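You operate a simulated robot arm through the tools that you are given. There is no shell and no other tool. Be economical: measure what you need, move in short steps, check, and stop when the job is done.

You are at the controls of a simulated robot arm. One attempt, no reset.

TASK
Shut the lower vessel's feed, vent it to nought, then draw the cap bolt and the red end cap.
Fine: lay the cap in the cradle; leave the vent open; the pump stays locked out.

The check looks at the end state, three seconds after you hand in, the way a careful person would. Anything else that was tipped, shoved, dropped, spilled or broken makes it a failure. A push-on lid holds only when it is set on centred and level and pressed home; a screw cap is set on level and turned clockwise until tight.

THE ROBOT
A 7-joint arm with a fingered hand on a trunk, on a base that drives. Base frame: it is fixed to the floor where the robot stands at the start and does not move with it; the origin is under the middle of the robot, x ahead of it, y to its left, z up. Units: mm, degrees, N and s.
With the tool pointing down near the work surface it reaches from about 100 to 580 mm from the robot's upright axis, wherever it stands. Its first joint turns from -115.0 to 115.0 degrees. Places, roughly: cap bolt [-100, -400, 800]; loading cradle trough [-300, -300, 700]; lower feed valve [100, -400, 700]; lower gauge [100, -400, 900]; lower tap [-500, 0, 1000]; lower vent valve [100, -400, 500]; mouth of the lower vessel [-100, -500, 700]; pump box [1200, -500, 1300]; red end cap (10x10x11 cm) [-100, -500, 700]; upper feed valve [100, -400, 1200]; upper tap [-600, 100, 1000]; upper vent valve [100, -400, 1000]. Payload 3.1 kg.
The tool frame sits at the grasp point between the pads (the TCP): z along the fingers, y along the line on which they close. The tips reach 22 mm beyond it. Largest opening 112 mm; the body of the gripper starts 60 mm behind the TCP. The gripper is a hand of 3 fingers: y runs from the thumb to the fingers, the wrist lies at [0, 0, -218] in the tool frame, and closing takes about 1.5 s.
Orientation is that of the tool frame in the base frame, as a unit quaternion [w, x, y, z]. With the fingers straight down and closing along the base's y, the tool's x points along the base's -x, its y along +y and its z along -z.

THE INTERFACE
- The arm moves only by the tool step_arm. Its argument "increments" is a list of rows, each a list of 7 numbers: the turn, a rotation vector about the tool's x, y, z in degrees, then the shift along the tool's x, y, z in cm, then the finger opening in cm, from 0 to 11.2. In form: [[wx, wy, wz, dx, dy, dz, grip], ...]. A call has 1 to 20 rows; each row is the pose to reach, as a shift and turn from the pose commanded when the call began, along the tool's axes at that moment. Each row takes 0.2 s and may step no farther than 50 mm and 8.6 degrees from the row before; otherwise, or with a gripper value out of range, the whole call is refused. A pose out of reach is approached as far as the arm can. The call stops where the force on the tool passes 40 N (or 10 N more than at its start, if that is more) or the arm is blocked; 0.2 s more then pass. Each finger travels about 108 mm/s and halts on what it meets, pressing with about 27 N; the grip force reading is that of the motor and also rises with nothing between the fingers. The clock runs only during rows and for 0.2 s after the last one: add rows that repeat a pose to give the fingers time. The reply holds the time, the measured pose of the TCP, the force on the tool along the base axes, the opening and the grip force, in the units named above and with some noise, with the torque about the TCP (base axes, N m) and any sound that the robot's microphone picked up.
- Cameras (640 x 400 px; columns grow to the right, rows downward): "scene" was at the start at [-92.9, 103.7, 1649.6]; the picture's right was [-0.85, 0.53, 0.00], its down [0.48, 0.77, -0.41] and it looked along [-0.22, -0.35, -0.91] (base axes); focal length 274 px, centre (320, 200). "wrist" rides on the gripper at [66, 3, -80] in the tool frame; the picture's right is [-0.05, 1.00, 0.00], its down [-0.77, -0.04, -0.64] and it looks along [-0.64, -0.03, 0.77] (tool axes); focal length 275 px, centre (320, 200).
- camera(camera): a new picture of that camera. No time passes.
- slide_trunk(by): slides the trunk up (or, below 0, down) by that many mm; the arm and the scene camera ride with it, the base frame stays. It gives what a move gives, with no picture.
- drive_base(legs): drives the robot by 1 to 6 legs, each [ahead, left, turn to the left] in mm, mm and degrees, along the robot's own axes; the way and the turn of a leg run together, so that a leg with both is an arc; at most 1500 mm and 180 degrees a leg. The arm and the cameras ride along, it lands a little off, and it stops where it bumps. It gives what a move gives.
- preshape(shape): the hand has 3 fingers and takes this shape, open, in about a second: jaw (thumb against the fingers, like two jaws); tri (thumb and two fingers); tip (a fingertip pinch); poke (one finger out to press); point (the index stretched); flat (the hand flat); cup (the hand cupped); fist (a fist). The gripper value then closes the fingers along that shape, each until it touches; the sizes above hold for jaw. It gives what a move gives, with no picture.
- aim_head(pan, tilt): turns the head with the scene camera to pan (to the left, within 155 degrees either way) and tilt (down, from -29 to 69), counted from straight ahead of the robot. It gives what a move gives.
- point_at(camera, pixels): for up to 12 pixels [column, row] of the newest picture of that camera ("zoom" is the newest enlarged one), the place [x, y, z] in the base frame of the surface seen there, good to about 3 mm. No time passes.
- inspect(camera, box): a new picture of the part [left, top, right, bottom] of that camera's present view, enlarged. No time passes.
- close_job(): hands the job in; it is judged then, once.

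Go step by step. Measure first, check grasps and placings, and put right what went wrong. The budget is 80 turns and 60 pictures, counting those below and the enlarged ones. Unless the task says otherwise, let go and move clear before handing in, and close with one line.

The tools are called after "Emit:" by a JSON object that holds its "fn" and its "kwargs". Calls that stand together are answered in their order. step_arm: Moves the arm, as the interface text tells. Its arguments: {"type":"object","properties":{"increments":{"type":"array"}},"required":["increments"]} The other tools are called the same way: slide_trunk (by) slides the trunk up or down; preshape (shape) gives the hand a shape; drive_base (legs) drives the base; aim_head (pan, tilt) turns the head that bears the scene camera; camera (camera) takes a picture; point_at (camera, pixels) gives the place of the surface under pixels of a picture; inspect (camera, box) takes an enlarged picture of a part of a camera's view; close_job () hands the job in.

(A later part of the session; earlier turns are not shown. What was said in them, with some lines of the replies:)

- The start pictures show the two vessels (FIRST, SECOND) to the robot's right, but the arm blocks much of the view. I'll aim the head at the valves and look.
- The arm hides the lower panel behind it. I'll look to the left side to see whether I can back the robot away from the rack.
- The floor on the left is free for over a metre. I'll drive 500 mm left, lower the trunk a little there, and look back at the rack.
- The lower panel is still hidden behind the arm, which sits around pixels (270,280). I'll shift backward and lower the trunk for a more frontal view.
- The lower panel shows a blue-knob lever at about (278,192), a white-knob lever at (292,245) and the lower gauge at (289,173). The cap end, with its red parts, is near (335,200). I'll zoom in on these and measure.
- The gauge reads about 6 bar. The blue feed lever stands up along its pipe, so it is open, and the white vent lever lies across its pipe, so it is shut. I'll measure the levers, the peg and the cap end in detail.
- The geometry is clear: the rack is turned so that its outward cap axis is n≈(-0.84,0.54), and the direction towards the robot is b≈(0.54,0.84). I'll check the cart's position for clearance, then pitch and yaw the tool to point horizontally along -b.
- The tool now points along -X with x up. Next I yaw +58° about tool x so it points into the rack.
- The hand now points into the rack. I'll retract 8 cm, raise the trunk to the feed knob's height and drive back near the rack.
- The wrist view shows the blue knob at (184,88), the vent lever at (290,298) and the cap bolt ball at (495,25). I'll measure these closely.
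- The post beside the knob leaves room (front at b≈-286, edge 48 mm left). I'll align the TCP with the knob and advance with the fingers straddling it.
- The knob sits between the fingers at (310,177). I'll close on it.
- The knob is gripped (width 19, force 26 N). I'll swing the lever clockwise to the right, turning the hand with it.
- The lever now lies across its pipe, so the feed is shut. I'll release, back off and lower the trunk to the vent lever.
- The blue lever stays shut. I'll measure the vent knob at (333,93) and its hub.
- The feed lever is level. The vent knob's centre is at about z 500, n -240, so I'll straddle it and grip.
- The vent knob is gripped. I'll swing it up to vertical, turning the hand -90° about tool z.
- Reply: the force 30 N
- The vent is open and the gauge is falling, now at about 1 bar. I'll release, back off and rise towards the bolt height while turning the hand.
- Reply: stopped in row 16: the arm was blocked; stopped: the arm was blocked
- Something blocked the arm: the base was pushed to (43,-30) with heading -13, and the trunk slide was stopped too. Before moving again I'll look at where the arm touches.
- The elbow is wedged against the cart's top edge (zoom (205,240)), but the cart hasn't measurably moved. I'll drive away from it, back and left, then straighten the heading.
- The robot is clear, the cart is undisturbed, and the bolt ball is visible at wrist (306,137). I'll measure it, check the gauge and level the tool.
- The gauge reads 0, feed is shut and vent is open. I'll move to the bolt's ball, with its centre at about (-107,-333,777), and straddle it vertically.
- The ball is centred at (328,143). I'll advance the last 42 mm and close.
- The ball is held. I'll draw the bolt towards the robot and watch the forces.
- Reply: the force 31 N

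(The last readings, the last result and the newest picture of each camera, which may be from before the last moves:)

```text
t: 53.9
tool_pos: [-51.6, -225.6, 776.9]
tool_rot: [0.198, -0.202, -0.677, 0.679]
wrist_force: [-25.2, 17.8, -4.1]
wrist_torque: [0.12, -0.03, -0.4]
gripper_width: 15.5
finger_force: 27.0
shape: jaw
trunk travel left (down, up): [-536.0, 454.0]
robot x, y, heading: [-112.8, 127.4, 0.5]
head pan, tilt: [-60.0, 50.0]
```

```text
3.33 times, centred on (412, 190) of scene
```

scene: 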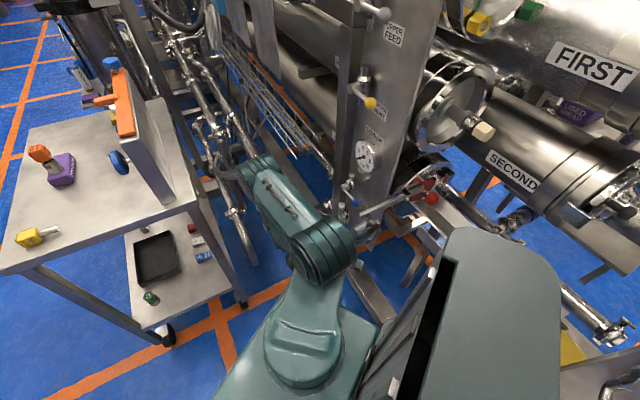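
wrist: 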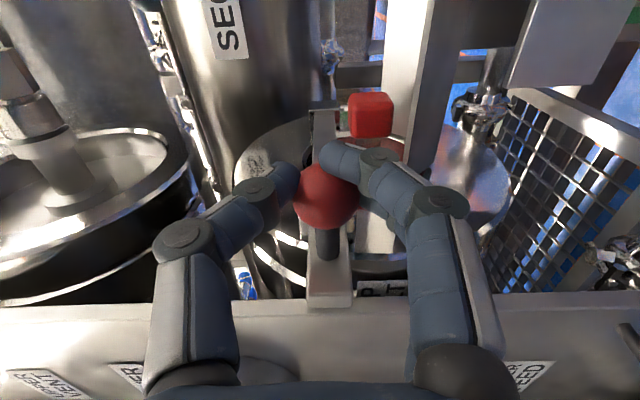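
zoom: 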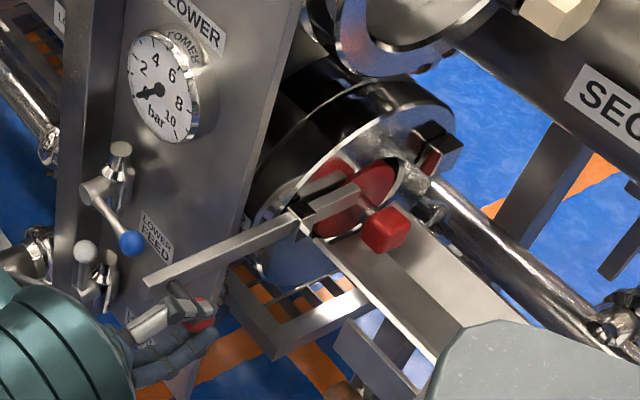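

The bolt is out by 110 mm. A side force of about 31 N says my pull direction is slightly skewed, so I'll ease 4 mm towards +n and keep drawing.

Emit:
{"fn": "step_arm", "kwargs": {"increments": [[0, 0, 0, 0.4, 0, 0, 1], [0, 0, 0, 0.4, 0, -1.5, 1], [0, 0, 0, 0.45, 0, -3, 1], [0, 0, 0, 0.5, 0, -4.5, 1], [0, 0, 0, 0.5, 0, -5, 1]]}}

Emit:
{"fn": "camera", "kwargs": {"camera": "scene"}}

```text
t: 55.1
tool_pos: [-26.5, -182.4, 776.6]
tool_rot: [0.197, -0.199, -0.679, 0.679]
wrist_force: [-11.2, 4.9, 2.9]
wrist_torque: [-0.04, -0.04, -0.14]
gripper_width: 15.3
finger_force: 27.1
shape: jaw
trunk travel left (down, up): [-536.0, 454.0]
robot x, y, heading: [-115.9, 125.4, 0.2]
head pan, tilt: [-60.0, 50.0]
```

```text
22 pictures are left
```

scene: 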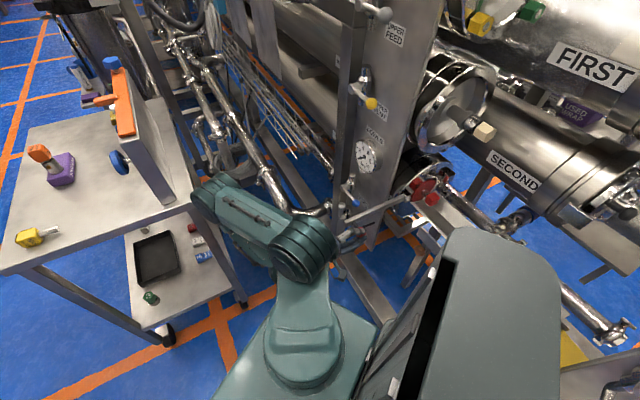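

The elbow is near the cart corner around (200,200). I'll check the clearance there and how far the bolt has come.

Emit:
{"fn": "inspect", "kwargs": {"camera": "scene", "box": [340, 150, 460, 225]}}

Emit:
{"fn": "point_at", "kwargs": {"camera": "zoom", "pixels": [[250, 250], [300, 205], [370, 170], [395, 160], [320, 190], [480, 265], [490, 130], [420, 190]]}}

Emit:
{"fn": "point_at", "kwargs": {"camera": "scene", "pixels": [[196, 195], [205, 185], [225, 178], [194, 206], [240, 210], [185, 213]]}}

```text
5.33 times, centred on (400, 188) of scene
```

zoom: 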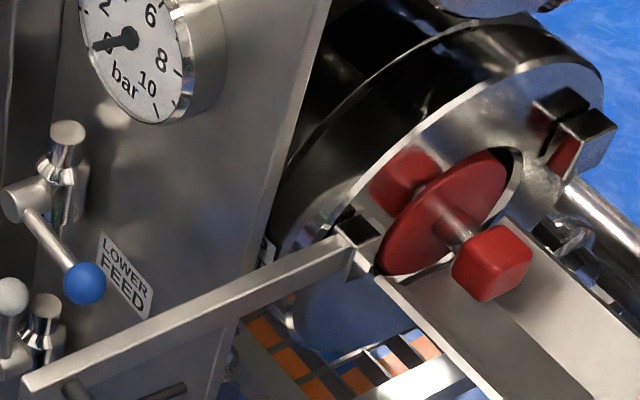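

```text
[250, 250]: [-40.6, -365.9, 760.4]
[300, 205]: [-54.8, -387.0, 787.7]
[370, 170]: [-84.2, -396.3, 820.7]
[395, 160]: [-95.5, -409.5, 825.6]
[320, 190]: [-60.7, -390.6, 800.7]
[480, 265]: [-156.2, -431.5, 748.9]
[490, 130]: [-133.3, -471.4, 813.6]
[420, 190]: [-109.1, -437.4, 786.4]
```

```text
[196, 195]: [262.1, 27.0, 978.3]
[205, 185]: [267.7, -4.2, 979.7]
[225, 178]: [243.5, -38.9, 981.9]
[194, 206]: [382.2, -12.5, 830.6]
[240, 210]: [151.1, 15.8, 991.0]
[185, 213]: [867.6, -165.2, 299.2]
```

The elbow clears the cart (z≈980, about 115 mm from the edge), and the bolt is now off the cap but still in its near guide. I'll draw it gently further to find its stop.

Emit:
{"fn": "step_arm", "kwargs": {"increments": [[0, 0, 0, 0.1, 0, -0.4, 1], [0, 0, 0, 0.1, 0, -0.8, 1], [0, 0, 0, 0.1, 0, -1.2, 1], [0, 0, 0, 0.1, 0, -1.5, 1]]}}

Emit:
{"fn": "inspect", "kwargs": {"camera": "scene", "box": [340, 150, 460, 225]}}

```text
t: 56.1
tool_pos: [-18.8, -171.8, 775.8]
tool_rot: [0.199, -0.198, -0.679, 0.679]
wrist_force: [-9.6, -14.9, 8.7]
wrist_torque: [-0.12, 0.06, -0.09]
gripper_width: 13.3
finger_force: 27.4
shape: jaw
trunk travel left (down, up): [-536.0, 454.0]
robot x, y, heading: [-115.7, 126.2, 0.2]
head pan, tilt: [-60.0, 50.0]
```

```text
5.33 times, centred on (400, 188) of scene
```

zoom: 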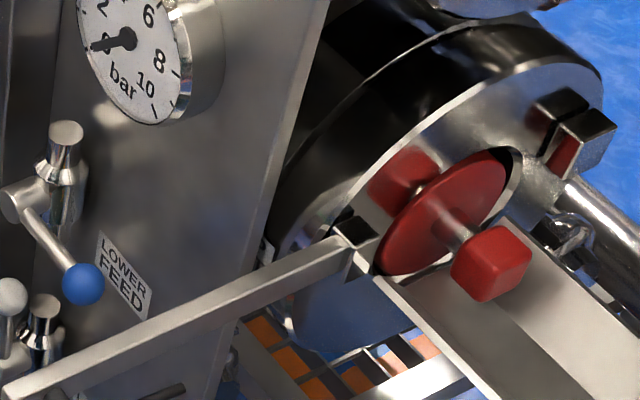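

The bolt has met its stop after about 165 mm: the pull force rose and the ball began slipping in the grip. I'll release it, back the hand off and drive clear, so I can turn the hand to grip the cap handle from the cradle side.

Emit:
{"fn": "step_arm", "kwargs": {"increments": [[0, 0, 0, 0, 0, 0, 5.5], [0, 0, 0, 0, 0, 0, 5.5], [0, 0, 0, 0, 0, 0, 5.5], [0, 0, 0, 0, 0, -3, 5.5], [0, 0, 0, 0, 0, -7, 5.5]]}}

Emit:
{"fn": "drive_base", "kwargs": {"legs": [[0, 330, 0], [-60, 0, -30]]}}

Emit:
{"fn": "aim_head", "kwargs": {"pan": -65, "tilt": 40}}

Emit:
{"fn": "camera", "kwargs": {"camera": "scene"}}

```text
t: 57.3
tool_pos: [20.1, -111.2, 774.6]
tool_rot: [0.199, -0.198, -0.678, 0.679]
wrist_force: [-0.2, 0.5, 0.9]
wrist_torque: [0.03, 0.01, 0.0]
gripper_width: 54.2
finger_force: 0.1
shape: jaw
trunk travel left (down, up): [-536.0, 454.0]
robot x, y, heading: [-113.1, 130.0, 0.0]
head pan, tilt: [-60.0, 50.0]
```

```text
t: 61.0
tool_pos: [-178.9, 189.9, 775.0]
tool_rot: [0.369, -0.369, -0.603, 0.604]
wrist_force: [-0.5, -0.3, 0.6]
wrist_torque: [0.0, -0.02, -0.03]
gripper_width: 54.7
finger_force: 0.1
shape: jaw
trunk travel left (down, up): [-536.0, 454.0]
robot x, y, heading: [-180.3, 464.9, -29.8]
head pan, tilt: [-60.0, 50.0]
```

```text
t: 61.7
tool_pos: [-178.3, 189.3, 774.6]
tool_rot: [-0.368, 0.369, 0.604, -0.603]
wrist_force: [-0.2, 0.0, 0.9]
wrist_torque: [0.02, 0.0, -0.01]
gripper_width: 54.3
finger_force: 0.1
shape: jaw
trunk travel left (down, up): [-536.0, 454.0]
robot x, y, heading: [-178.9, 466.3, -29.8]
head pan, tilt: [-65.0, 40.0]
```

```text
19 pictures are left
```

scene: 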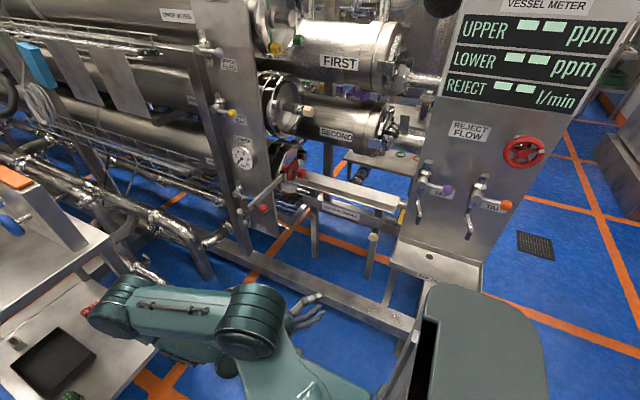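

The bolt is drawn and the cap is exposed at (290,168). The cradle trough runs out to the yellow end stop at (400,213). I'll zoom in and measure these.

Emit:
{"fn": "inspect", "kwargs": {"camera": "scene", "box": [250, 130, 410, 230]}}

Emit:
{"fn": "point_at", "kwargs": {"camera": "zoom", "pixels": [[165, 128], [195, 170], [180, 165], [190, 200], [300, 205], [420, 265], [400, 285], [440, 255], [600, 330], [560, 310], [590, 300], [150, 175]]}}

Emit:
{"fn": "point_at", "kwargs": {"camera": "zoom", "pixels": [[500, 270], [500, 290], [500, 310], [500, 320], [400, 230], [400, 245], [400, 260], [185, 180], [205, 180], [300, 225], [580, 380], [250, 110]]}}

Emit:
{"fn": "point_at", "kwargs": {"camera": "scene", "pixels": [[100, 300], [95, 325], [140, 290], [98, 240], [155, 348], [420, 185], [392, 255], [480, 275]]}}

```text
4.00 times, centred on (330, 180) of scene
```

zoom: 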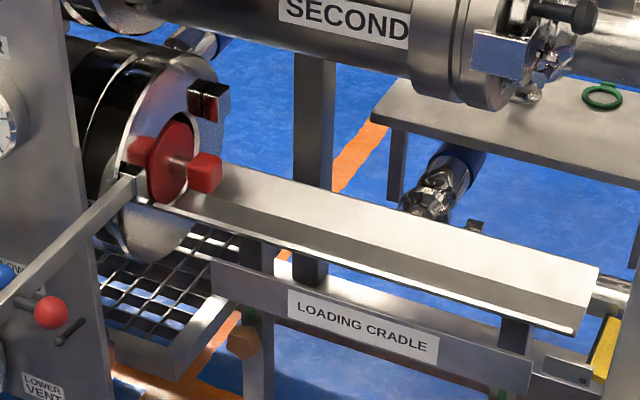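

```text
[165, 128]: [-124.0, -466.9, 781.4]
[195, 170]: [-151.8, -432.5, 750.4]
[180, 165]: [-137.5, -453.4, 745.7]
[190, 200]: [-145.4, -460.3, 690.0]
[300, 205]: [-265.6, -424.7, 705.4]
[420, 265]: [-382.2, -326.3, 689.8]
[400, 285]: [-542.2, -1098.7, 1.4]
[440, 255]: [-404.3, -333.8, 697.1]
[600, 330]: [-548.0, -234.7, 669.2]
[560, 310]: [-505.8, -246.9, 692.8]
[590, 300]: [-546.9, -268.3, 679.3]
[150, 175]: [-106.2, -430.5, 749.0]
```

```text
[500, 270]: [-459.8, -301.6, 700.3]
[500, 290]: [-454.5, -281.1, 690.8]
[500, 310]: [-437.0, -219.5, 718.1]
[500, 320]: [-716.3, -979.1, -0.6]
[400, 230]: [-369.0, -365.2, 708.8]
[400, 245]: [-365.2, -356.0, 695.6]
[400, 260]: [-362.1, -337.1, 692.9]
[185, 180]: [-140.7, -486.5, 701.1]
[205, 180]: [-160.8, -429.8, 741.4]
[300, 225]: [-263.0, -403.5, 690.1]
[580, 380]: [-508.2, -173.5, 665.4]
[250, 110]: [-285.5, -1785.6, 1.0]
```

```text
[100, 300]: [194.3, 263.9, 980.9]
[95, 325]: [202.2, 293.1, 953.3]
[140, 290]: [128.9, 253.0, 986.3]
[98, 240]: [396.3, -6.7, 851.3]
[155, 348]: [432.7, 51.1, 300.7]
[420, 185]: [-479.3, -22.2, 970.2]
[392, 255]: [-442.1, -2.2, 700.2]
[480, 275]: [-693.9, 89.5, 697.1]
```

The trough floor is at z≈691 and is centred under the cap axis (b≈-460, cap handle centre about (-155,-447,747)), so the cap can be drawn straight out into it. Here in the open I'll turn the hand down (-90° about tool x).

Emit:
{"fn": "step_arm", "kwargs": {"increments": [[-8.2, 0, 0, -0.6, 0, 0.3, 6.5], [-16.4, 0, 0, -1.2, 0, 0.6, 6.5], [-24.6, 0, 0, -1.9, 0, 1.0, 6.5], [-32.8, 0, 0, -2.5, 0, 1.3, 6.5], [-41, 0, 0, -3.2, 0, 1.7, 6.5], [-49.2, 0, 0, -3.8, 0, 2.0, 6.5], [-57.4, 0, 0, -4.5, 0, 2.3, 6.5], [-65.6, 0, 0, -5.1, 0, 2.7, 6.5], [-73.8, 0, 0, -5.8, 0, 3.0, 6.5], [-82, 0, 0, -6.4, 0, 3.3, 6.5], [-90, 0, 0, -7.1, 0, 3.7, 6.5]]}}

```text
t: 64.1
tool_pos: [-179.2, 109.0, 775.7]
tool_rot: [0.002, 0.522, 0.853, -0.001]
wrist_force: [-0.4, 0.0, 0.5]
wrist_torque: [0.0, -0.02, -0.01]
gripper_width: 64.8
finger_force: 0.1
shape: jaw
trunk travel left (down, up): [-536.0, 454.0]
robot x, y, heading: [-176.8, 463.3, -29.7]
head pan, tilt: [-65.0, 40.0]
```

The hand points down. Next I yaw it by -30.4° about tool z, then pitch it -50°, so the fingers approach towards the cap face from above the cradle.

Emit:
{"fn": "step_arm", "kwargs": {"increments": [[0, 0, -7.6, 0, 0, 0, 6.5], [0, 0, -15.2, 0, 0, 0, 6.5], [0, 0, -22.8, 0, 0, 0, 6.5], [0, 0, -30.4, 0, 0, 0, 6.5]]}}

Emit:
{"fn": "step_arm", "kwargs": {"increments": [[0, -8.4, 0, 0, 0, 0, 6.5], [0, -16.8, 0, 0, 0, 0, 6.5], [0, -25.2, 0, 0, 0, 0, 6.5], [0, -33.6, 0, 0, 0, 0, 6.5], [0, -42, 0, 0, 0, 0, 6.5], [0, -50, 0, 0, 0, 0, 6.5]]}}

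Emit:
{"fn": "camera", "kwargs": {"camera": "scene"}}

```text
t: 65.1
tool_pos: [-178.0, 109.7, 772.1]
tool_rot: [0.0, 0.278, 0.961, 0.0]
wrist_force: [-0.2, 0.6, 0.1]
wrist_torque: [-0.01, 0.02, 0.0]
gripper_width: 64.6
finger_force: 0.2
shape: jaw
trunk travel left (down, up): [-536.0, 454.0]
robot x, y, heading: [-174.3, 465.4, -30.0]
head pan, tilt: [-65.0, 40.0]
```

```text
t: 66.5
tool_pos: [-45.7, 122.9, 900.1]
tool_rot: [0.332, 0.282, 0.896, -0.084]
wrist_force: [0.5, 0.1, -0.5]
wrist_torque: [0.02, 0.01, 0.03]
gripper_width: 64.5
finger_force: 0.1
shape: jaw
out of reach, approached as far as the arm can: row 2, 3, 4, 5, 6
trunk travel left (down, up): [-536.0, 454.0]
robot x, y, heading: [-175.6, 463.5, -29.9]
head pan, tilt: [-65.0, 40.0]
```

```text
17 pictures are left
```

scene: 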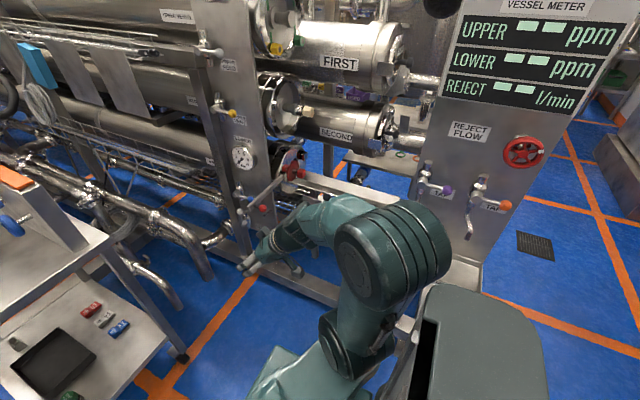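

The arm flipped its elbow and couldn't fully follow. I'll repeat the commanded pose to see whether it converges from this configuration.

Emit:
{"fn": "step_arm", "kwargs": {"increments": [[0, 0, 0, 0, 0, 0, 6.5], [0, 0, 0, 0, 0, 0, 6.5], [0, 0, 0, 0, 0, 0, 6.5], [0, 0, 0, 0, 0, 0, 6.5]]}}

```text
t: 67.5
tool_pos: [-43.9, 123.1, 900.0]
tool_rot: [0.333, 0.279, 0.897, -0.084]
wrist_force: [-0.1, -0.3, -0.5]
wrist_torque: [0.0, 0.0, -0.03]
gripper_width: 64.4
finger_force: 0.1
shape: jaw
trunk travel left (down, up): [-536.0, 454.0]
robot x, y, heading: [-175.8, 463.3, -29.9]
head pan, tilt: [-65.0, 40.0]
```

It settled with the fingers pitched about 40°, which is enough. I'll test whether it can reach further out (-y of the tool) in this orientation while still in open space.

Emit:
{"fn": "step_arm", "kwargs": {"increments": [[0, 0, 0, 0, -3, 0, 6.5], [0, 0, 0, 0, -6, 0, 6.5], [0, 0, 0, 0, -9, 0, 6.5], [0, 0, 0, 0, -12, 0, 6.5]]}}

```text
t: 68.5
tool_pos: [-96.5, 25.9, 955.2]
tool_rot: [0.346, 0.282, 0.888, -0.107]
wrist_force: [-0.1, -0.4, -0.1]
wrist_torque: [0.0, 0.01, -0.02]
gripper_width: 64.9
finger_force: 0.1
shape: jaw
out of reach, approached as far as the arm can: row 1, 2, 3, 4
trunk travel left (down, up): [-536.0, 454.0]
robot x, y, heading: [-177.5, 465.3, -29.8]
head pan, tilt: [-65.0, 40.0]
```

The arm drifts upward, which looks like the first joint sitting at its right-hand limit. I'll back away, turn the base 45° further right, and swing the arm back left by the same amount.

Emit:
{"fn": "drive_base", "kwargs": {"legs": [[-125, 216, 0], [0, 0, -45]]}}

Emit:
{"fn": "step_arm", "kwargs": {"increments": [[-3.8, 0, -4.14, -1.16, 3.95, 1.1, 6.5], [-7.6, 0, -8.28, -2.32, 7.9, 2.2, 6.5], [-11.4, 0, -12.4, -3.5, 11.85, 3.3, 6.5], [-15.2, 0, -16.5, -4.65, 15.8, 4.4, 6.5], [-19, 0, -20.7, -5.8, 19.75, 5.5, 6.5], [-22.8, 0, -24.8, -7, 23.7, 6.6, 6.5], [-26.6, 0, -29, -8.1, 27.65, 7.7, 6.5], [-30.4, 0, -33.1, -9.3, 31.6, 8.8, 6.5]]}}

Emit:
{"fn": "aim_head", "kwargs": {"pan": -20, "tilt": 45}}

Emit:
{"fn": "camera", "kwargs": {"camera": "scene"}}

```text
t: 72.4
tool_pos: [-428.0, 343.6, 954.5]
tool_rot: [0.279, 0.601, 0.713, -0.231]
wrist_force: [-0.9, -0.4, 0.0]
wrist_torque: [-0.03, 0.0, 0.0]
gripper_width: 64.8
finger_force: 0.0
shape: jaw
trunk travel left (down, up): [-536.0, 454.0]
robot x, y, heading: [-173.1, 709.1, -75.0]
head pan, tilt: [-65.0, 40.0]
```

```text
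t: 74.2
tool_pos: [-93.4, 271.7, 953.5]
tool_rot: [0.348, 0.281, 0.888, -0.108]
wrist_force: [1.3, -0.2, -0.2]
wrist_torque: [0.0, -0.03, 0.0]
gripper_width: 64.3
finger_force: 0.0
shape: jaw
trunk travel left (down, up): [-536.0, 454.0]
robot x, y, heading: [-176.7, 711.7, -75.0]
head pan, tilt: [-65.0, 40.0]
```

```text
t: 75.3
tool_pos: [-95.5, 272.2, 954.7]
tool_rot: [0.347, 0.282, 0.888, -0.108]
wrist_force: [-0.4, 0.3, -0.6]
wrist_torque: [-0.06, 0.02, 0.0]
gripper_width: 64.7
finger_force: 0.1
shape: jaw
trunk travel left (down, up): [-536.0, 454.0]
robot x, y, heading: [-174.8, 710.1, -74.8]
head pan, tilt: [-20.0, 45.0]
```

```text
16 pictures are left
```

scene: 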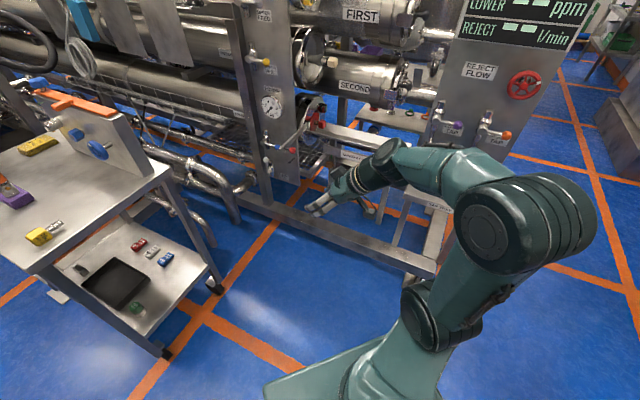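

The full pose is reached now without trouble. I'll correct the azimuth and extend, and check where the elbow is relative to the meter board.

Emit:
{"fn": "point_at", "kwargs": {"camera": "scene", "pixels": [[590, 215], [545, 190], [480, 150], [500, 190], [410, 150], [430, 300], [440, 110], [500, 135], [575, 20], [440, 215]]}}

Emit:
{"fn": "step_arm", "kwargs": {"increments": [[-0.8, 0, -0.85, 0, -2, 0, 6.5], [-1.6, 0, -1.7, 0, -5, 0, 6.5]]}}

```text
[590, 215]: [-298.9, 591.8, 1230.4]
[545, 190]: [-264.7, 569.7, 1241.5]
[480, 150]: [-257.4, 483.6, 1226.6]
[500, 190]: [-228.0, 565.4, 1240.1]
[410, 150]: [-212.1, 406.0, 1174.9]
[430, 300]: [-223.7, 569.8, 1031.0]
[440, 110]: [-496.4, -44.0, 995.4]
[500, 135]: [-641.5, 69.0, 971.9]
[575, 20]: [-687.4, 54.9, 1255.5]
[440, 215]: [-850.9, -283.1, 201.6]
```

```text
t: 75.9
tool_pos: [-122.5, 233.2, 954.4]
tool_rot: [0.35, 0.263, 0.893, -0.1]
wrist_force: [1.1, 0.4, -0.2]
wrist_torque: [0.03, 0.02, 0.01]
gripper_width: 64.9
finger_force: 0.1
shape: jaw
trunk travel left (down, up): [-536.0, 454.0]
robot x, y, heading: [-173.0, 712.6, -75.0]
head pan, tilt: [-20.0, 45.0]
```

The elbow is compact (about 170 mm from the robot's axis), so the meter should be safe. I'll extend further and rehearse the pull-out move here in the open.

Emit:
{"fn": "step_arm", "kwargs": {"increments": [[0, 0, 0, 0, -3, 0, 6.5], [0, 0, 0, 0, -6, 0, 6.5]]}}

Emit:
{"fn": "point_at", "kwargs": {"camera": "scene", "pixels": [[300, 225], [390, 262], [240, 200], [430, 270], [380, 255], [330, 250]]}}

Emit:
{"fn": "step_arm", "kwargs": {"increments": [[0, 0, 0, 2.9, 0, -2.7, 6.5], [0, 0, 0, 5.8, 0, -5.4, 6.5], [0, 0, 0, 8.8, 0, -8.1, 6.5], [0, 0, 0, 11.7, 0, -10.9, 6.5], [0, 0, 0, 14, 0, -12.2, 6.5]]}}

```text
t: 76.5
tool_pos: [-154.4, 182.0, 952.9]
tool_rot: [0.35, 0.265, 0.893, -0.1]
wrist_force: [-0.4, 0.6, 0.3]
wrist_torque: [0.0, 0.0, 0.0]
gripper_width: 64.4
finger_force: 0.0
shape: jaw
trunk travel left (down, up): [-536.0, 454.0]
robot x, y, heading: [-172.9, 713.7, -74.9]
head pan, tilt: [-20.0, 45.0]
```

```text
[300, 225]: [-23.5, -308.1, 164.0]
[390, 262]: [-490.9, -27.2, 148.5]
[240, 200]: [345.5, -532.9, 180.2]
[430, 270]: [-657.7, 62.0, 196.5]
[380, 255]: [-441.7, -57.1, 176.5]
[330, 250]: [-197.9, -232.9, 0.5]
```

```text
t: 77.7
tool_pos: [-274.7, 238.4, 994.5]
tool_rot: [0.349, 0.266, 0.893, -0.099]
wrist_force: [-0.9, 0.0, 0.9]
wrist_torque: [0.01, 0.05, 0.0]
gripper_width: 64.6
finger_force: 0.1
shape: jaw
out of reach, approached as far as the arm can: row 3, 4, 5
trunk travel left (down, up): [-536.0, 454.0]
robot x, y, heading: [-175.9, 713.8, -75.3]
head pan, tilt: [-20.0, 45.0]
```

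The rack's front beam is at b≈-275, so I'll keep the robot's base at b≥0. The arm reached about 120 mm of pull here, so I'll start from a pose further towards -n to gain travel.

Emit:
{"fn": "step_arm", "kwargs": {"increments": [[0, 0, 0, -2.2, -0.2, 3.15, 6.5], [0, 0, 0, -4.4, -0.4, 6.3, 6.5], [0, 0, 0, -6.6, -0.7, 9.45, 6.5], [0, 0, 0, -8.8, -0.9, 12.6, 6.5], [0, 0, 0, -11, -1.1, 15.76, 6.5]]}}

```text
t: 78.9
tool_pos: [-124.2, 128.4, 949.6]
tool_rot: [0.35, 0.263, 0.893, -0.099]
wrist_force: [-0.1, 0.4, 0.0]
wrist_torque: [-0.02, 0.0, -0.04]
gripper_width: 64.6
finger_force: 0.0
shape: jaw
trunk travel left (down, up): [-536.0, 454.0]
robot x, y, heading: [-174.2, 710.7, -75.0]
head pan, tilt: [-20.0, 45.0]
```

The start pose is reachable. I'll back the hand off 14 cm along its axis, lower the trunk 203 mm, and drive in along the rack's normal, stopping short to measure.

Emit:
{"fn": "step_arm", "kwargs": {"increments": [[0, 0, 0, 0, 0, -4.7, 6.5], [0, 0, 0, 0, 0, -9.4, 6.5], [0, 0, 0, 0, 0, -14, 6.5]]}}

Emit:
{"fn": "slide_trunk", "kwargs": {"by": -203}}

Emit:
{"fn": "drive_base", "kwargs": {"legs": [[211, 191, 0], [297, -326, 0]]}}

Emit:
{"fn": "camera", "kwargs": {"camera": "wrist"}}

Emit:
{"fn": "camera", "kwargs": {"camera": "scene"}}

```text
t: 79.7
tool_pos: [-204.9, 180.5, 1052.4]
tool_rot: [0.351, 0.264, 0.893, -0.1]
wrist_force: [0.2, -0.7, -0.1]
wrist_torque: [0.01, 0.02, 0.02]
gripper_width: 64.4
finger_force: 0.0
shape: jaw
trunk travel left (down, up): [-536.0, 454.0]
robot x, y, heading: [-175.9, 709.6, -74.6]
head pan, tilt: [-20.0, 45.0]
```

```text
t: 81.9
tool_pos: [-204.2, 179.4, 848.7]
tool_rot: [0.35, 0.264, 0.893, -0.1]
wrist_force: [-0.2, 0.4, 0.4]
wrist_torque: [0.01, 0.01, 0.02]
gripper_width: 64.6
finger_force: 0.0
shape: jaw
trunk travel left (down, up): [-333.0, 657.0]
robot x, y, heading: [-178.5, 714.5, -74.9]
head pan, tilt: [-20.0, 45.0]
```

```text
t: 86.1
tool_pos: [-206.3, -341.1, 849.6]
tool_rot: [0.35, 0.266, 0.893, -0.1]
wrist_force: [0.1, -0.4, -0.1]
wrist_torque: [-0.01, 0.03, -0.01]
gripper_width: 64.6
finger_force: 0.0
shape: jaw
trunk travel left (down, up): [-333.0, 657.0]
robot x, y, heading: [-180.7, 189.7, -75.0]
head pan, tilt: [-20.0, 45.0]
```

```text
15 pictures are left
```

wrist: 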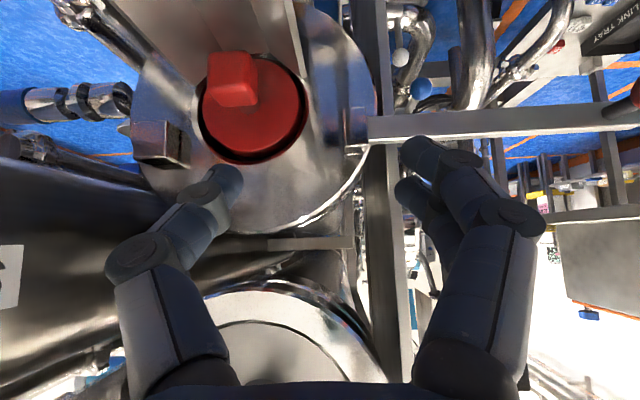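

```text
14 pictures are left
```

scene: 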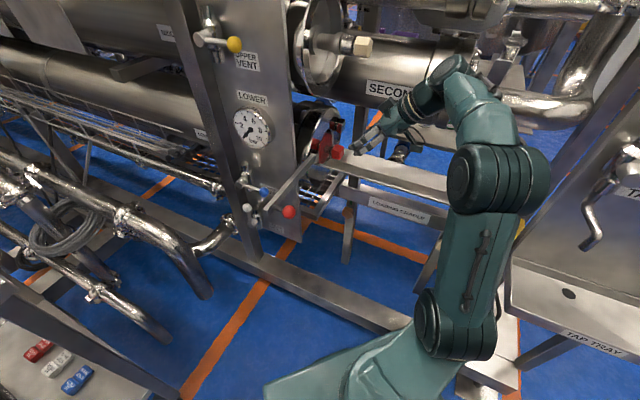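

The cap handle shows in the upside-down wrist view at (232,80). I'll measure it, and also the SECOND vessel's distance from the hand's wrist.

Emit:
{"fn": "point_at", "kwargs": {"camera": "wrist", "pixels": [[232, 75], [230, 98], [232, 60], [210, 80], [252, 80], [255, 120], [160, 140], [370, 130]]}}

Emit:
{"fn": "point_at", "kwargs": {"camera": "scene", "pixels": [[390, 90], [400, 60], [362, 45], [420, 105], [520, 100], [480, 60], [455, 65], [470, 110], [405, 115], [545, 100]]}}

```text
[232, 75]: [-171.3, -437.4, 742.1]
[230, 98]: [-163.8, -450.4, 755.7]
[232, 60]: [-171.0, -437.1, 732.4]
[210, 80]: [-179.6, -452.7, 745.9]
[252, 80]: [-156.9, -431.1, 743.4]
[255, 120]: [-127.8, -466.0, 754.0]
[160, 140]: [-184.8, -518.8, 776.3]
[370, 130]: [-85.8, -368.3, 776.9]
```

```text
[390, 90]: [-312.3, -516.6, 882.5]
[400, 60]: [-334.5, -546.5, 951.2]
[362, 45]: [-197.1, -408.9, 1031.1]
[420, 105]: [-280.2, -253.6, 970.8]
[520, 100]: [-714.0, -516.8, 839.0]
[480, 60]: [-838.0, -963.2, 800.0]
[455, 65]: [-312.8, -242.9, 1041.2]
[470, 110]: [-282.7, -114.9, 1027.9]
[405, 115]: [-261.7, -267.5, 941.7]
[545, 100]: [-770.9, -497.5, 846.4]
```

SECOND's surface is well behind (b≈-603), so the hand's wrist is clear. I'll drive the last 58 mm in.

Emit:
{"fn": "drive_base", "kwargs": {"legs": [[39, -43, 0]]}}

```text
t: 87.1
tool_pos: [-239.2, -389.1, 848.1]
tool_rot: [0.351, 0.265, 0.892, -0.101]
wrist_force: [-0.5, 0.2, 0.4]
wrist_torque: [-0.01, 0.02, -0.01]
gripper_width: 64.6
finger_force: 0.0
shape: jaw
trunk travel left (down, up): [-333.0, 657.0]
robot x, y, heading: [-207.1, 146.8, -75.0]
head pan, tilt: [-20.0, 45.0]
```

Emit:
{"fn": "step_arm", "kwargs": {"increments": [[0, 0, 0, -0.1, -0.3, 4, 6.5], [0, 0, 0, -0.2, -0.5, 8, 6.5], [0, 0, 0, -0.3, -0.5, 10.5, 6.5]]}}

Emit:
{"fn": "camera", "kwargs": {"camera": "wrist"}}

```text
t: 87.9
tool_pos: [-178.4, -432.3, 772.5]
tool_rot: [0.35, 0.265, 0.893, -0.1]
wrist_force: [0.1, -0.1, 0.4]
wrist_torque: [0.02, -0.01, -0.04]
gripper_width: 64.5
finger_force: 0.0
shape: jaw
trunk travel left (down, up): [-333.0, 657.0]
robot x, y, heading: [-212.4, 145.1, -74.9]
head pan, tilt: [-20.0, 45.0]
```

```text
13 pictures are left
```

wrist: 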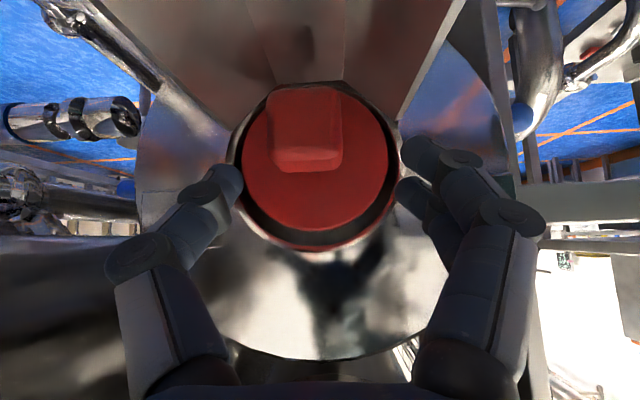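

The handle sits slightly left of the finger midpoint (306 vs 321). I'll shift 5 mm, advance 41 mm and close.

Emit:
{"fn": "step_arm", "kwargs": {"increments": [[0, 0, 0, 0, -0.5, 2, 6.5], [0, 0, 0, -0.1, -0.5, 4.1, 6.5]]}}

Emit:
{"fn": "step_arm", "kwargs": {"increments": [[0, 0, 0, 0, 0, 0, 2], [0, 0, 0, 0, 0, 0, 2], [0, 0, 0, 0, 0, 0, 2], [0, 0, 0, 0, 0, 0, 2], [0, 0, 0, 0, 0, 0, 2]]}}

Emit:
{"fn": "camera", "kwargs": {"camera": "wrist"}}

```text
t: 88.5
tool_pos: [-159.7, -451.0, 744.2]
tool_rot: [0.351, 0.265, 0.892, -0.101]
wrist_force: [0.5, 0.2, 0.6]
wrist_torque: [-0.01, 0.03, 0.01]
gripper_width: 64.6
finger_force: 0.1
shape: jaw
trunk travel left (down, up): [-333.0, 657.0]
robot x, y, heading: [-208.9, 139.5, -74.9]
head pan, tilt: [-20.0, 45.0]
```

```text
t: 89.7
tool_pos: [-158.1, -451.6, 742.8]
tool_rot: [0.35, 0.265, 0.893, -0.101]
wrist_force: [0.1, -1.6, 0.0]
wrist_torque: [-0.03, 0.06, 0.01]
gripper_width: 24.6
finger_force: 26.3
shape: jaw
trunk travel left (down, up): [-333.0, 657.0]
robot x, y, heading: [-208.2, 144.4, -75.2]
head pan, tilt: [-20.0, 45.0]
```

```text
12 pictures are left
```

wrist: 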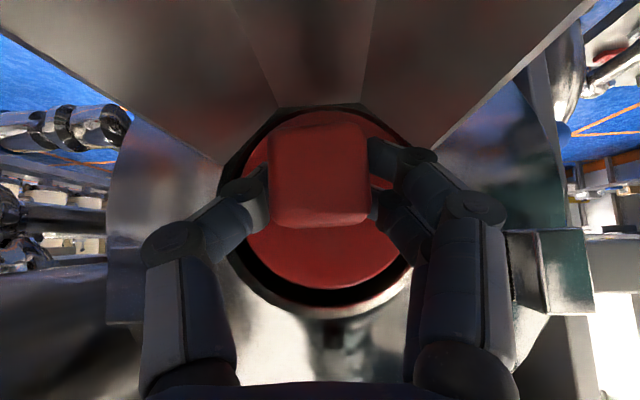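

The handle is held squarely (opening 24.6, 26 N). I'll draw the cap straight out along n.

Emit:
{"fn": "step_arm", "kwargs": {"increments": [[0, 0, 0, 0.37, 0, -0.34, 1.5], [0, 0, 0, 0.74, 0, -0.68, 1.5], [0, 0, 0, 1.47, 0, -1.36, 1.5], [0, 0, 0, 2.2, 0, -2.03, 1.5], [0, 0, 0, 2.94, 0, -2.71, 1.5], [0, 0, 0, 3.67, 0, -3.39, 1.5]]}}

Emit:
{"fn": "camera", "kwargs": {"camera": "wrist"}}

```text
t: 91.1
tool_pos: [-201.7, -425.8, 743.3]
tool_rot: [0.35, 0.266, 0.893, -0.101]
wrist_force: [-1.4, 0.2, 0.2]
wrist_torque: [0.04, 0.04, 0.0]
gripper_width: 24.5
finger_force: 27.1
shape: jaw
trunk travel left (down, up): [-333.0, 657.0]
robot x, y, heading: [-208.4, 141.7, -75.1]
head pan, tilt: [-20.0, 45.0]
```

```text
11 pictures are left
```

wrist: 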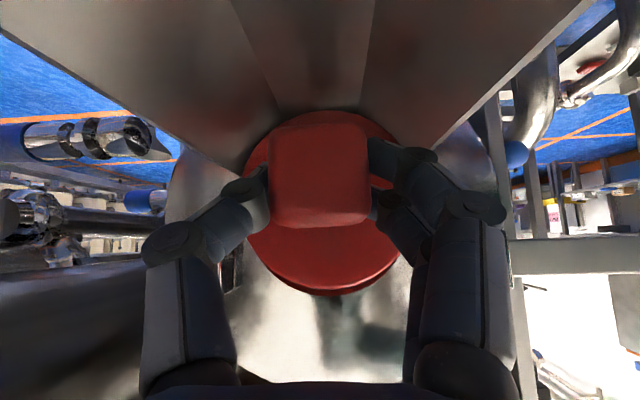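

The cap follows the hand, now 50 mm out, with almost no force. I'll continue a further 80 mm.

Emit:
{"fn": "step_arm", "kwargs": {"increments": [[0, 0, 0, 1.1, 0, -1.02, 1.5], [0, 0, 0, 2.2, 0, -2.03, 1.5], [0, 0, 0, 3.3, 0, -3.05, 1.5], [0, 0, 0, 4.4, 0, -4.07, 1.5], [0, 0, 0, 5.1, 0, -4.75, 1.5], [0, 0, 0, 5.88, 0, -5.42, 1.5]]}}

Emit:
{"fn": "camera", "kwargs": {"camera": "scene"}}

Emit:
{"fn": "inspect", "kwargs": {"camera": "scene", "box": [290, 90, 450, 190]}}

```text
t: 92.5
tool_pos: [-269.3, -382.3, 743.7]
tool_rot: [0.35, 0.265, 0.893, -0.1]
wrist_force: [-0.9, -0.5, -0.3]
wrist_torque: [0.02, 0.03, -0.06]
gripper_width: 24.7
finger_force: 27.2
shape: jaw
trunk travel left (down, up): [-333.0, 657.0]
robot x, y, heading: [-205.2, 142.0, -75.2]
head pan, tilt: [-20.0, 45.0]
```

```text
10 pictures are left
```

scene: 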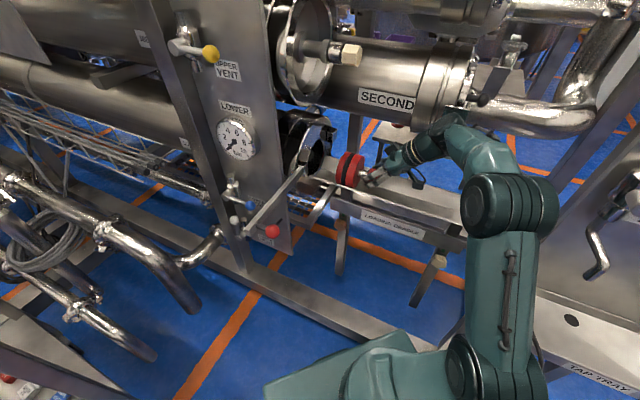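

```text
4.00 times, centred on (370, 140) of scene
```

zoom: 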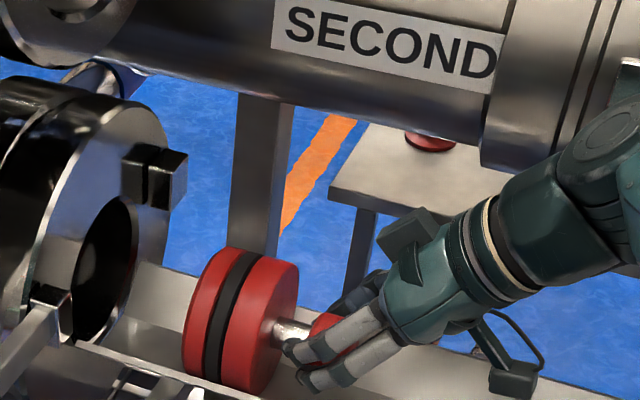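

The cap is fully out and held above the trough. I'll move 50 mm further along it, then lower gently until it touches.

Emit:
{"fn": "step_arm", "kwargs": {"increments": [[0, 0, 0, 1.47, 0, -1.36, 1.5], [0, 0, 0, 2.94, 0, -2.71, 1.5], [0, 0, 0, 3.67, 0, -3.39, 1.5]]}}

Emit:
{"fn": "step_arm", "kwargs": {"increments": [[0, 0, 0, 0.14, 0, 0.15, 1.5], [0, 0, 0, 0.2, 0, 0.22, 1.5], [0, 0, 0, 0.27, 0, 0.29, 1.5], [0, 0, 0, 0.27, 0, 0.29, 1.5]]}}

Emit:
{"fn": "inspect", "kwargs": {"camera": "scene", "box": [310, 100, 450, 190]}}

```text
t: 93.3
tool_pos: [-306.6, -366.3, 753.9]
tool_rot: [0.348, 0.268, 0.893, -0.099]
wrist_force: [0.0, -1.2, -5.6]
wrist_torque: [0.13, 0.21, 0.03]
gripper_width: 24.9
finger_force: 27.0
shape: jaw
out of reach, approached as far as the arm can: row 2, 3
trunk travel left (down, up): [-333.0, 657.0]
robot x, y, heading: [-208.8, 143.5, -75.0]
head pan, tilt: [-20.0, 45.0]
```

```text
t: 94.3
tool_pos: [-305.9, -367.2, 752.6]
tool_rot: [0.35, 0.266, 0.893, -0.099]
wrist_force: [-0.6, 1.4, -4.3]
wrist_torque: [0.12, 0.22, 0.01]
gripper_width: 24.5
finger_force: 26.7
shape: jaw
out of reach, approached as far as the arm can: row 3, 4
trunk travel left (down, up): [-333.0, 657.0]
robot x, y, heading: [-208.5, 141.6, -75.3]
head pan, tilt: [-20.0, 45.0]
```

```text
4.44 times, centred on (380, 145) of scene
```

zoom: 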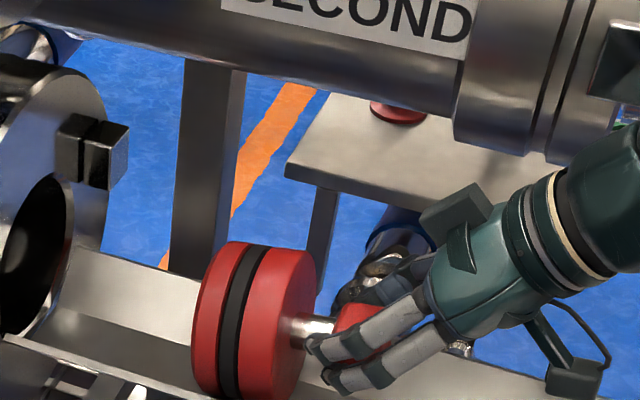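

Near its reach limit the arm rose 9 mm and drifted 8 mm in b, and the cap now hangs with about 5 N. I'll correct the drift and lower it with the trunk.

Emit:
{"fn": "step_arm", "kwargs": {"increments": [[0, 0, 0, 0, 0.7, 0, 1.5]]}}

Emit:
{"fn": "slide_trunk", "kwargs": {"by": -6}}

```text
t: 94.7
tool_pos: [-300.2, -363.8, 754.2]
tool_rot: [0.349, 0.267, 0.893, -0.099]
wrist_force: [0.0, -0.3, -4.8]
wrist_torque: [0.1, 0.25, -0.09]
gripper_width: 24.6
finger_force: 27.3
shape: jaw
out of reach, approached as far as the arm can: row 1
trunk travel left (down, up): [-333.0, 657.0]
robot x, y, heading: [-211.6, 141.0, -75.3]
head pan, tilt: [-20.0, 45.0]
```

```text
t: 95.2
tool_pos: [-300.4, -363.2, 748.9]
tool_rot: [0.349, 0.266, 0.893, -0.099]
wrist_force: [-1.3, -0.8, -3.1]
wrist_torque: [0.06, 0.11, 0.02]
gripper_width: 24.5
finger_force: 26.5
shape: jaw
trunk travel left (down, up): [-327.0, 663.0]
robot x, y, heading: [-213.0, 139.2, -75.1]
head pan, tilt: [-20.0, 45.0]
```

Emit:
{"fn": "slide_trunk", "kwargs": {"by": -4}}

Emit:
{"fn": "slide_trunk", "kwargs": {"by": -2}}

Emit:
{"fn": "inspect", "kwargs": {"camera": "scene", "box": [310, 100, 450, 190]}}

```text
t: 95.8
tool_pos: [-303.3, -364.5, 744.8]
tool_rot: [0.349, 0.267, 0.893, -0.1]
wrist_force: [-1.4, 0.5, -2.4]
wrist_torque: [0.03, 0.03, 0.02]
gripper_width: 24.7
finger_force: 27.2
shape: jaw
trunk travel left (down, up): [-323.0, 667.0]
robot x, y, heading: [-204.3, 137.6, -75.3]
head pan, tilt: [-20.0, 45.0]
```

```text
t: 96.3
tool_pos: [-300.7, -363.9, 743.7]
tool_rot: [0.349, 0.267, 0.893, -0.101]
wrist_force: [-1.7, 0.6, 3.3]
wrist_torque: [-0.01, 0.01, 0.02]
gripper_width: 25.0
finger_force: 26.9
shape: jaw
trunk travel left (down, up): [-321.0, 669.0]
robot x, y, heading: [-210.0, 142.1, -74.9]
head pan, tilt: [-20.0, 45.0]
```

```text
4.44 times, centred on (380, 145) of scene
```

zoom: 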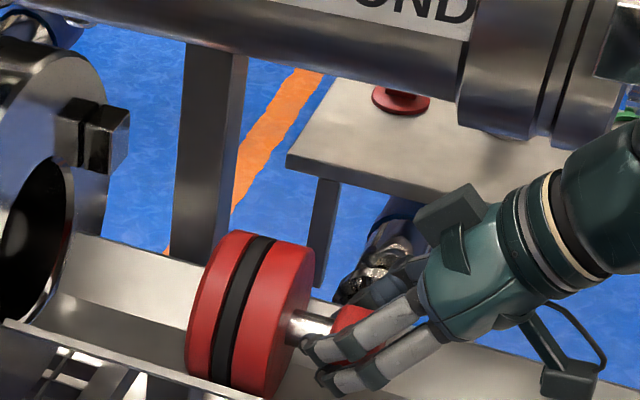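

The wrist force has turned to +3.3 N, so the cap rests in the trough. I'll open the fingers and lift straight up with the trunk.

Emit:
{"fn": "step_arm", "kwargs": {"increments": [[0, 0, 0, 0, 0, 0, 4], [0, 0, 0, 0, 0, 0, 6.5], [0, 0, 0, 0, 0, 0, 6.5]]}}

Emit:
{"fn": "inspect", "kwargs": {"camera": "scene", "box": [310, 100, 450, 190]}}

```text
t: 97.1
tool_pos: [-300.8, -363.1, 742.9]
tool_rot: [0.349, 0.267, 0.893, -0.099]
wrist_force: [0.2, 0.3, 0.3]
wrist_torque: [0.0, 0.01, 0.04]
gripper_width: 64.4
finger_force: 0.1
shape: jaw
trunk travel left (down, up): [-321.0, 669.0]
robot x, y, heading: [-209.2, 143.7, -75.3]
head pan, tilt: [-20.0, 45.0]
```

```text
4.44 times, centred on (380, 145) of scene
```

zoom: 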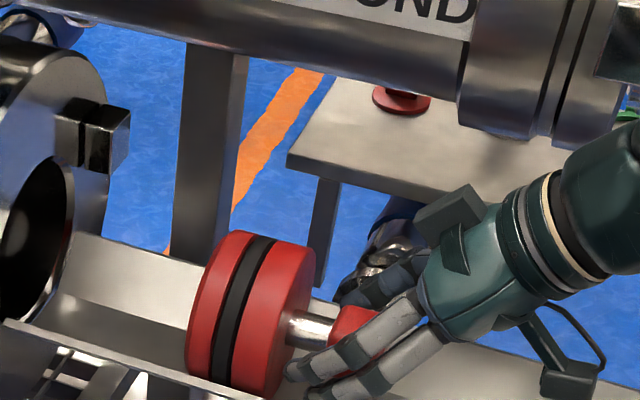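

The cap sits still in the trough with the fingers open. I'll rise 110 mm with the trunk, then back the base away from the rack.

Emit:
{"fn": "slide_trunk", "kwargs": {"by": 110}}

Emit:
{"fn": "drive_base", "kwargs": {"legs": [[-220, 230, 0]]}}

Emit:
{"fn": "camera", "kwargs": {"camera": "scene"}}

```text
t: 98.5
tool_pos: [-301.5, -363.6, 852.9]
tool_rot: [0.349, 0.267, 0.893, -0.099]
wrist_force: [-0.6, 0.8, -0.4]
wrist_torque: [-0.02, 0.01, 0.02]
gripper_width: 64.4
finger_force: 0.0
shape: jaw
trunk travel left (down, up): [-431.0, 559.0]
robot x, y, heading: [-207.8, 139.8, -75.1]
head pan, tilt: [-20.0, 45.0]
```

```text
t: 100.6
tool_pos: [-136.3, -91.3, 852.8]
tool_rot: [0.348, 0.267, 0.893, -0.1]
wrist_force: [-0.3, 0.0, 1.3]
wrist_torque: [0.01, 0.03, -0.04]
gripper_width: 64.5
finger_force: 0.0
shape: jaw
trunk travel left (down, up): [-431.0, 559.0]
robot x, y, heading: [-44.8, 411.1, -75.1]
head pan, tilt: [-20.0, 45.0]
```

```text
5 pictures are left
```

scene: 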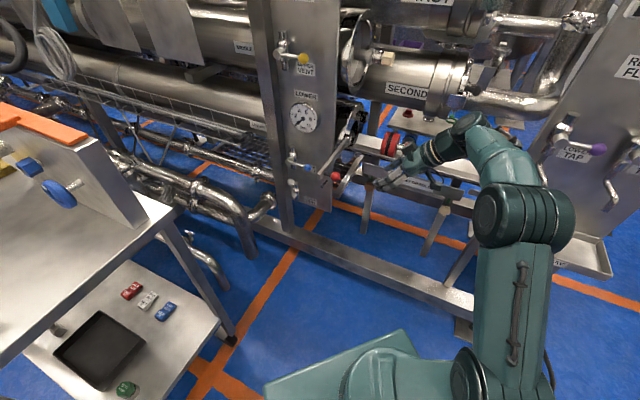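

The hand is clear. I'll do one last zoom on the gauge, levers, bolt and cap.

Emit:
{"fn": "inspect", "kwargs": {"camera": "scene", "box": [270, 95, 430, 210]}}

Emit:
{"fn": "inspect", "kwargs": {"camera": "scene", "box": [285, 95, 325, 135]}}

```text
3.48 times, centred on (350, 152) of scene
```

zoom: 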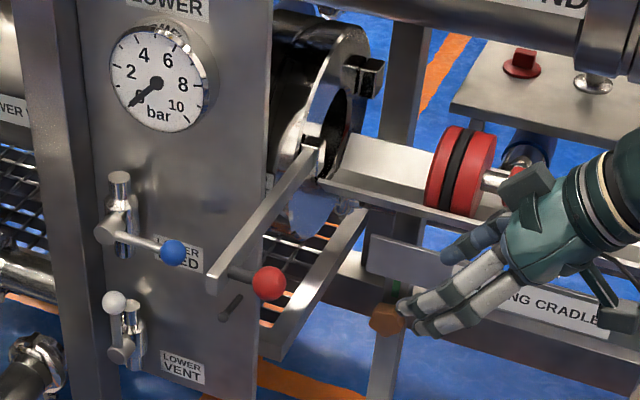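

```text
10.00 times, centred on (305, 115) of scene
```

zoom: 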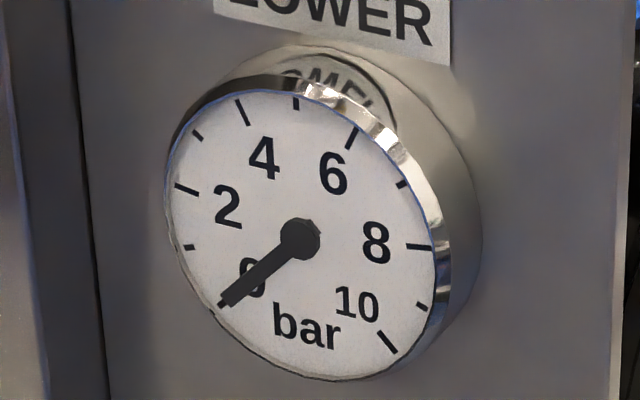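

The gauge is at zero, the blue feed lever is across its pipe (shut), and the white vent lever is up (open). The bolt is drawn, the cap lies in the cradle, and the hand is clear. I'm handing in.

Emit:
{"fn": "close_job", "kwargs": {}}

```text
The job is handed in.
```

I shut the lower vessel's feed, vented it to zero, drew the cap bolt to its stop and laid the red end cap in the cradle. The vent is open, and I never touched the pump box. Partway through, the elbow caught on the cart and shoved the robot's base aside; the cart hadn't measurably moved when I checked.
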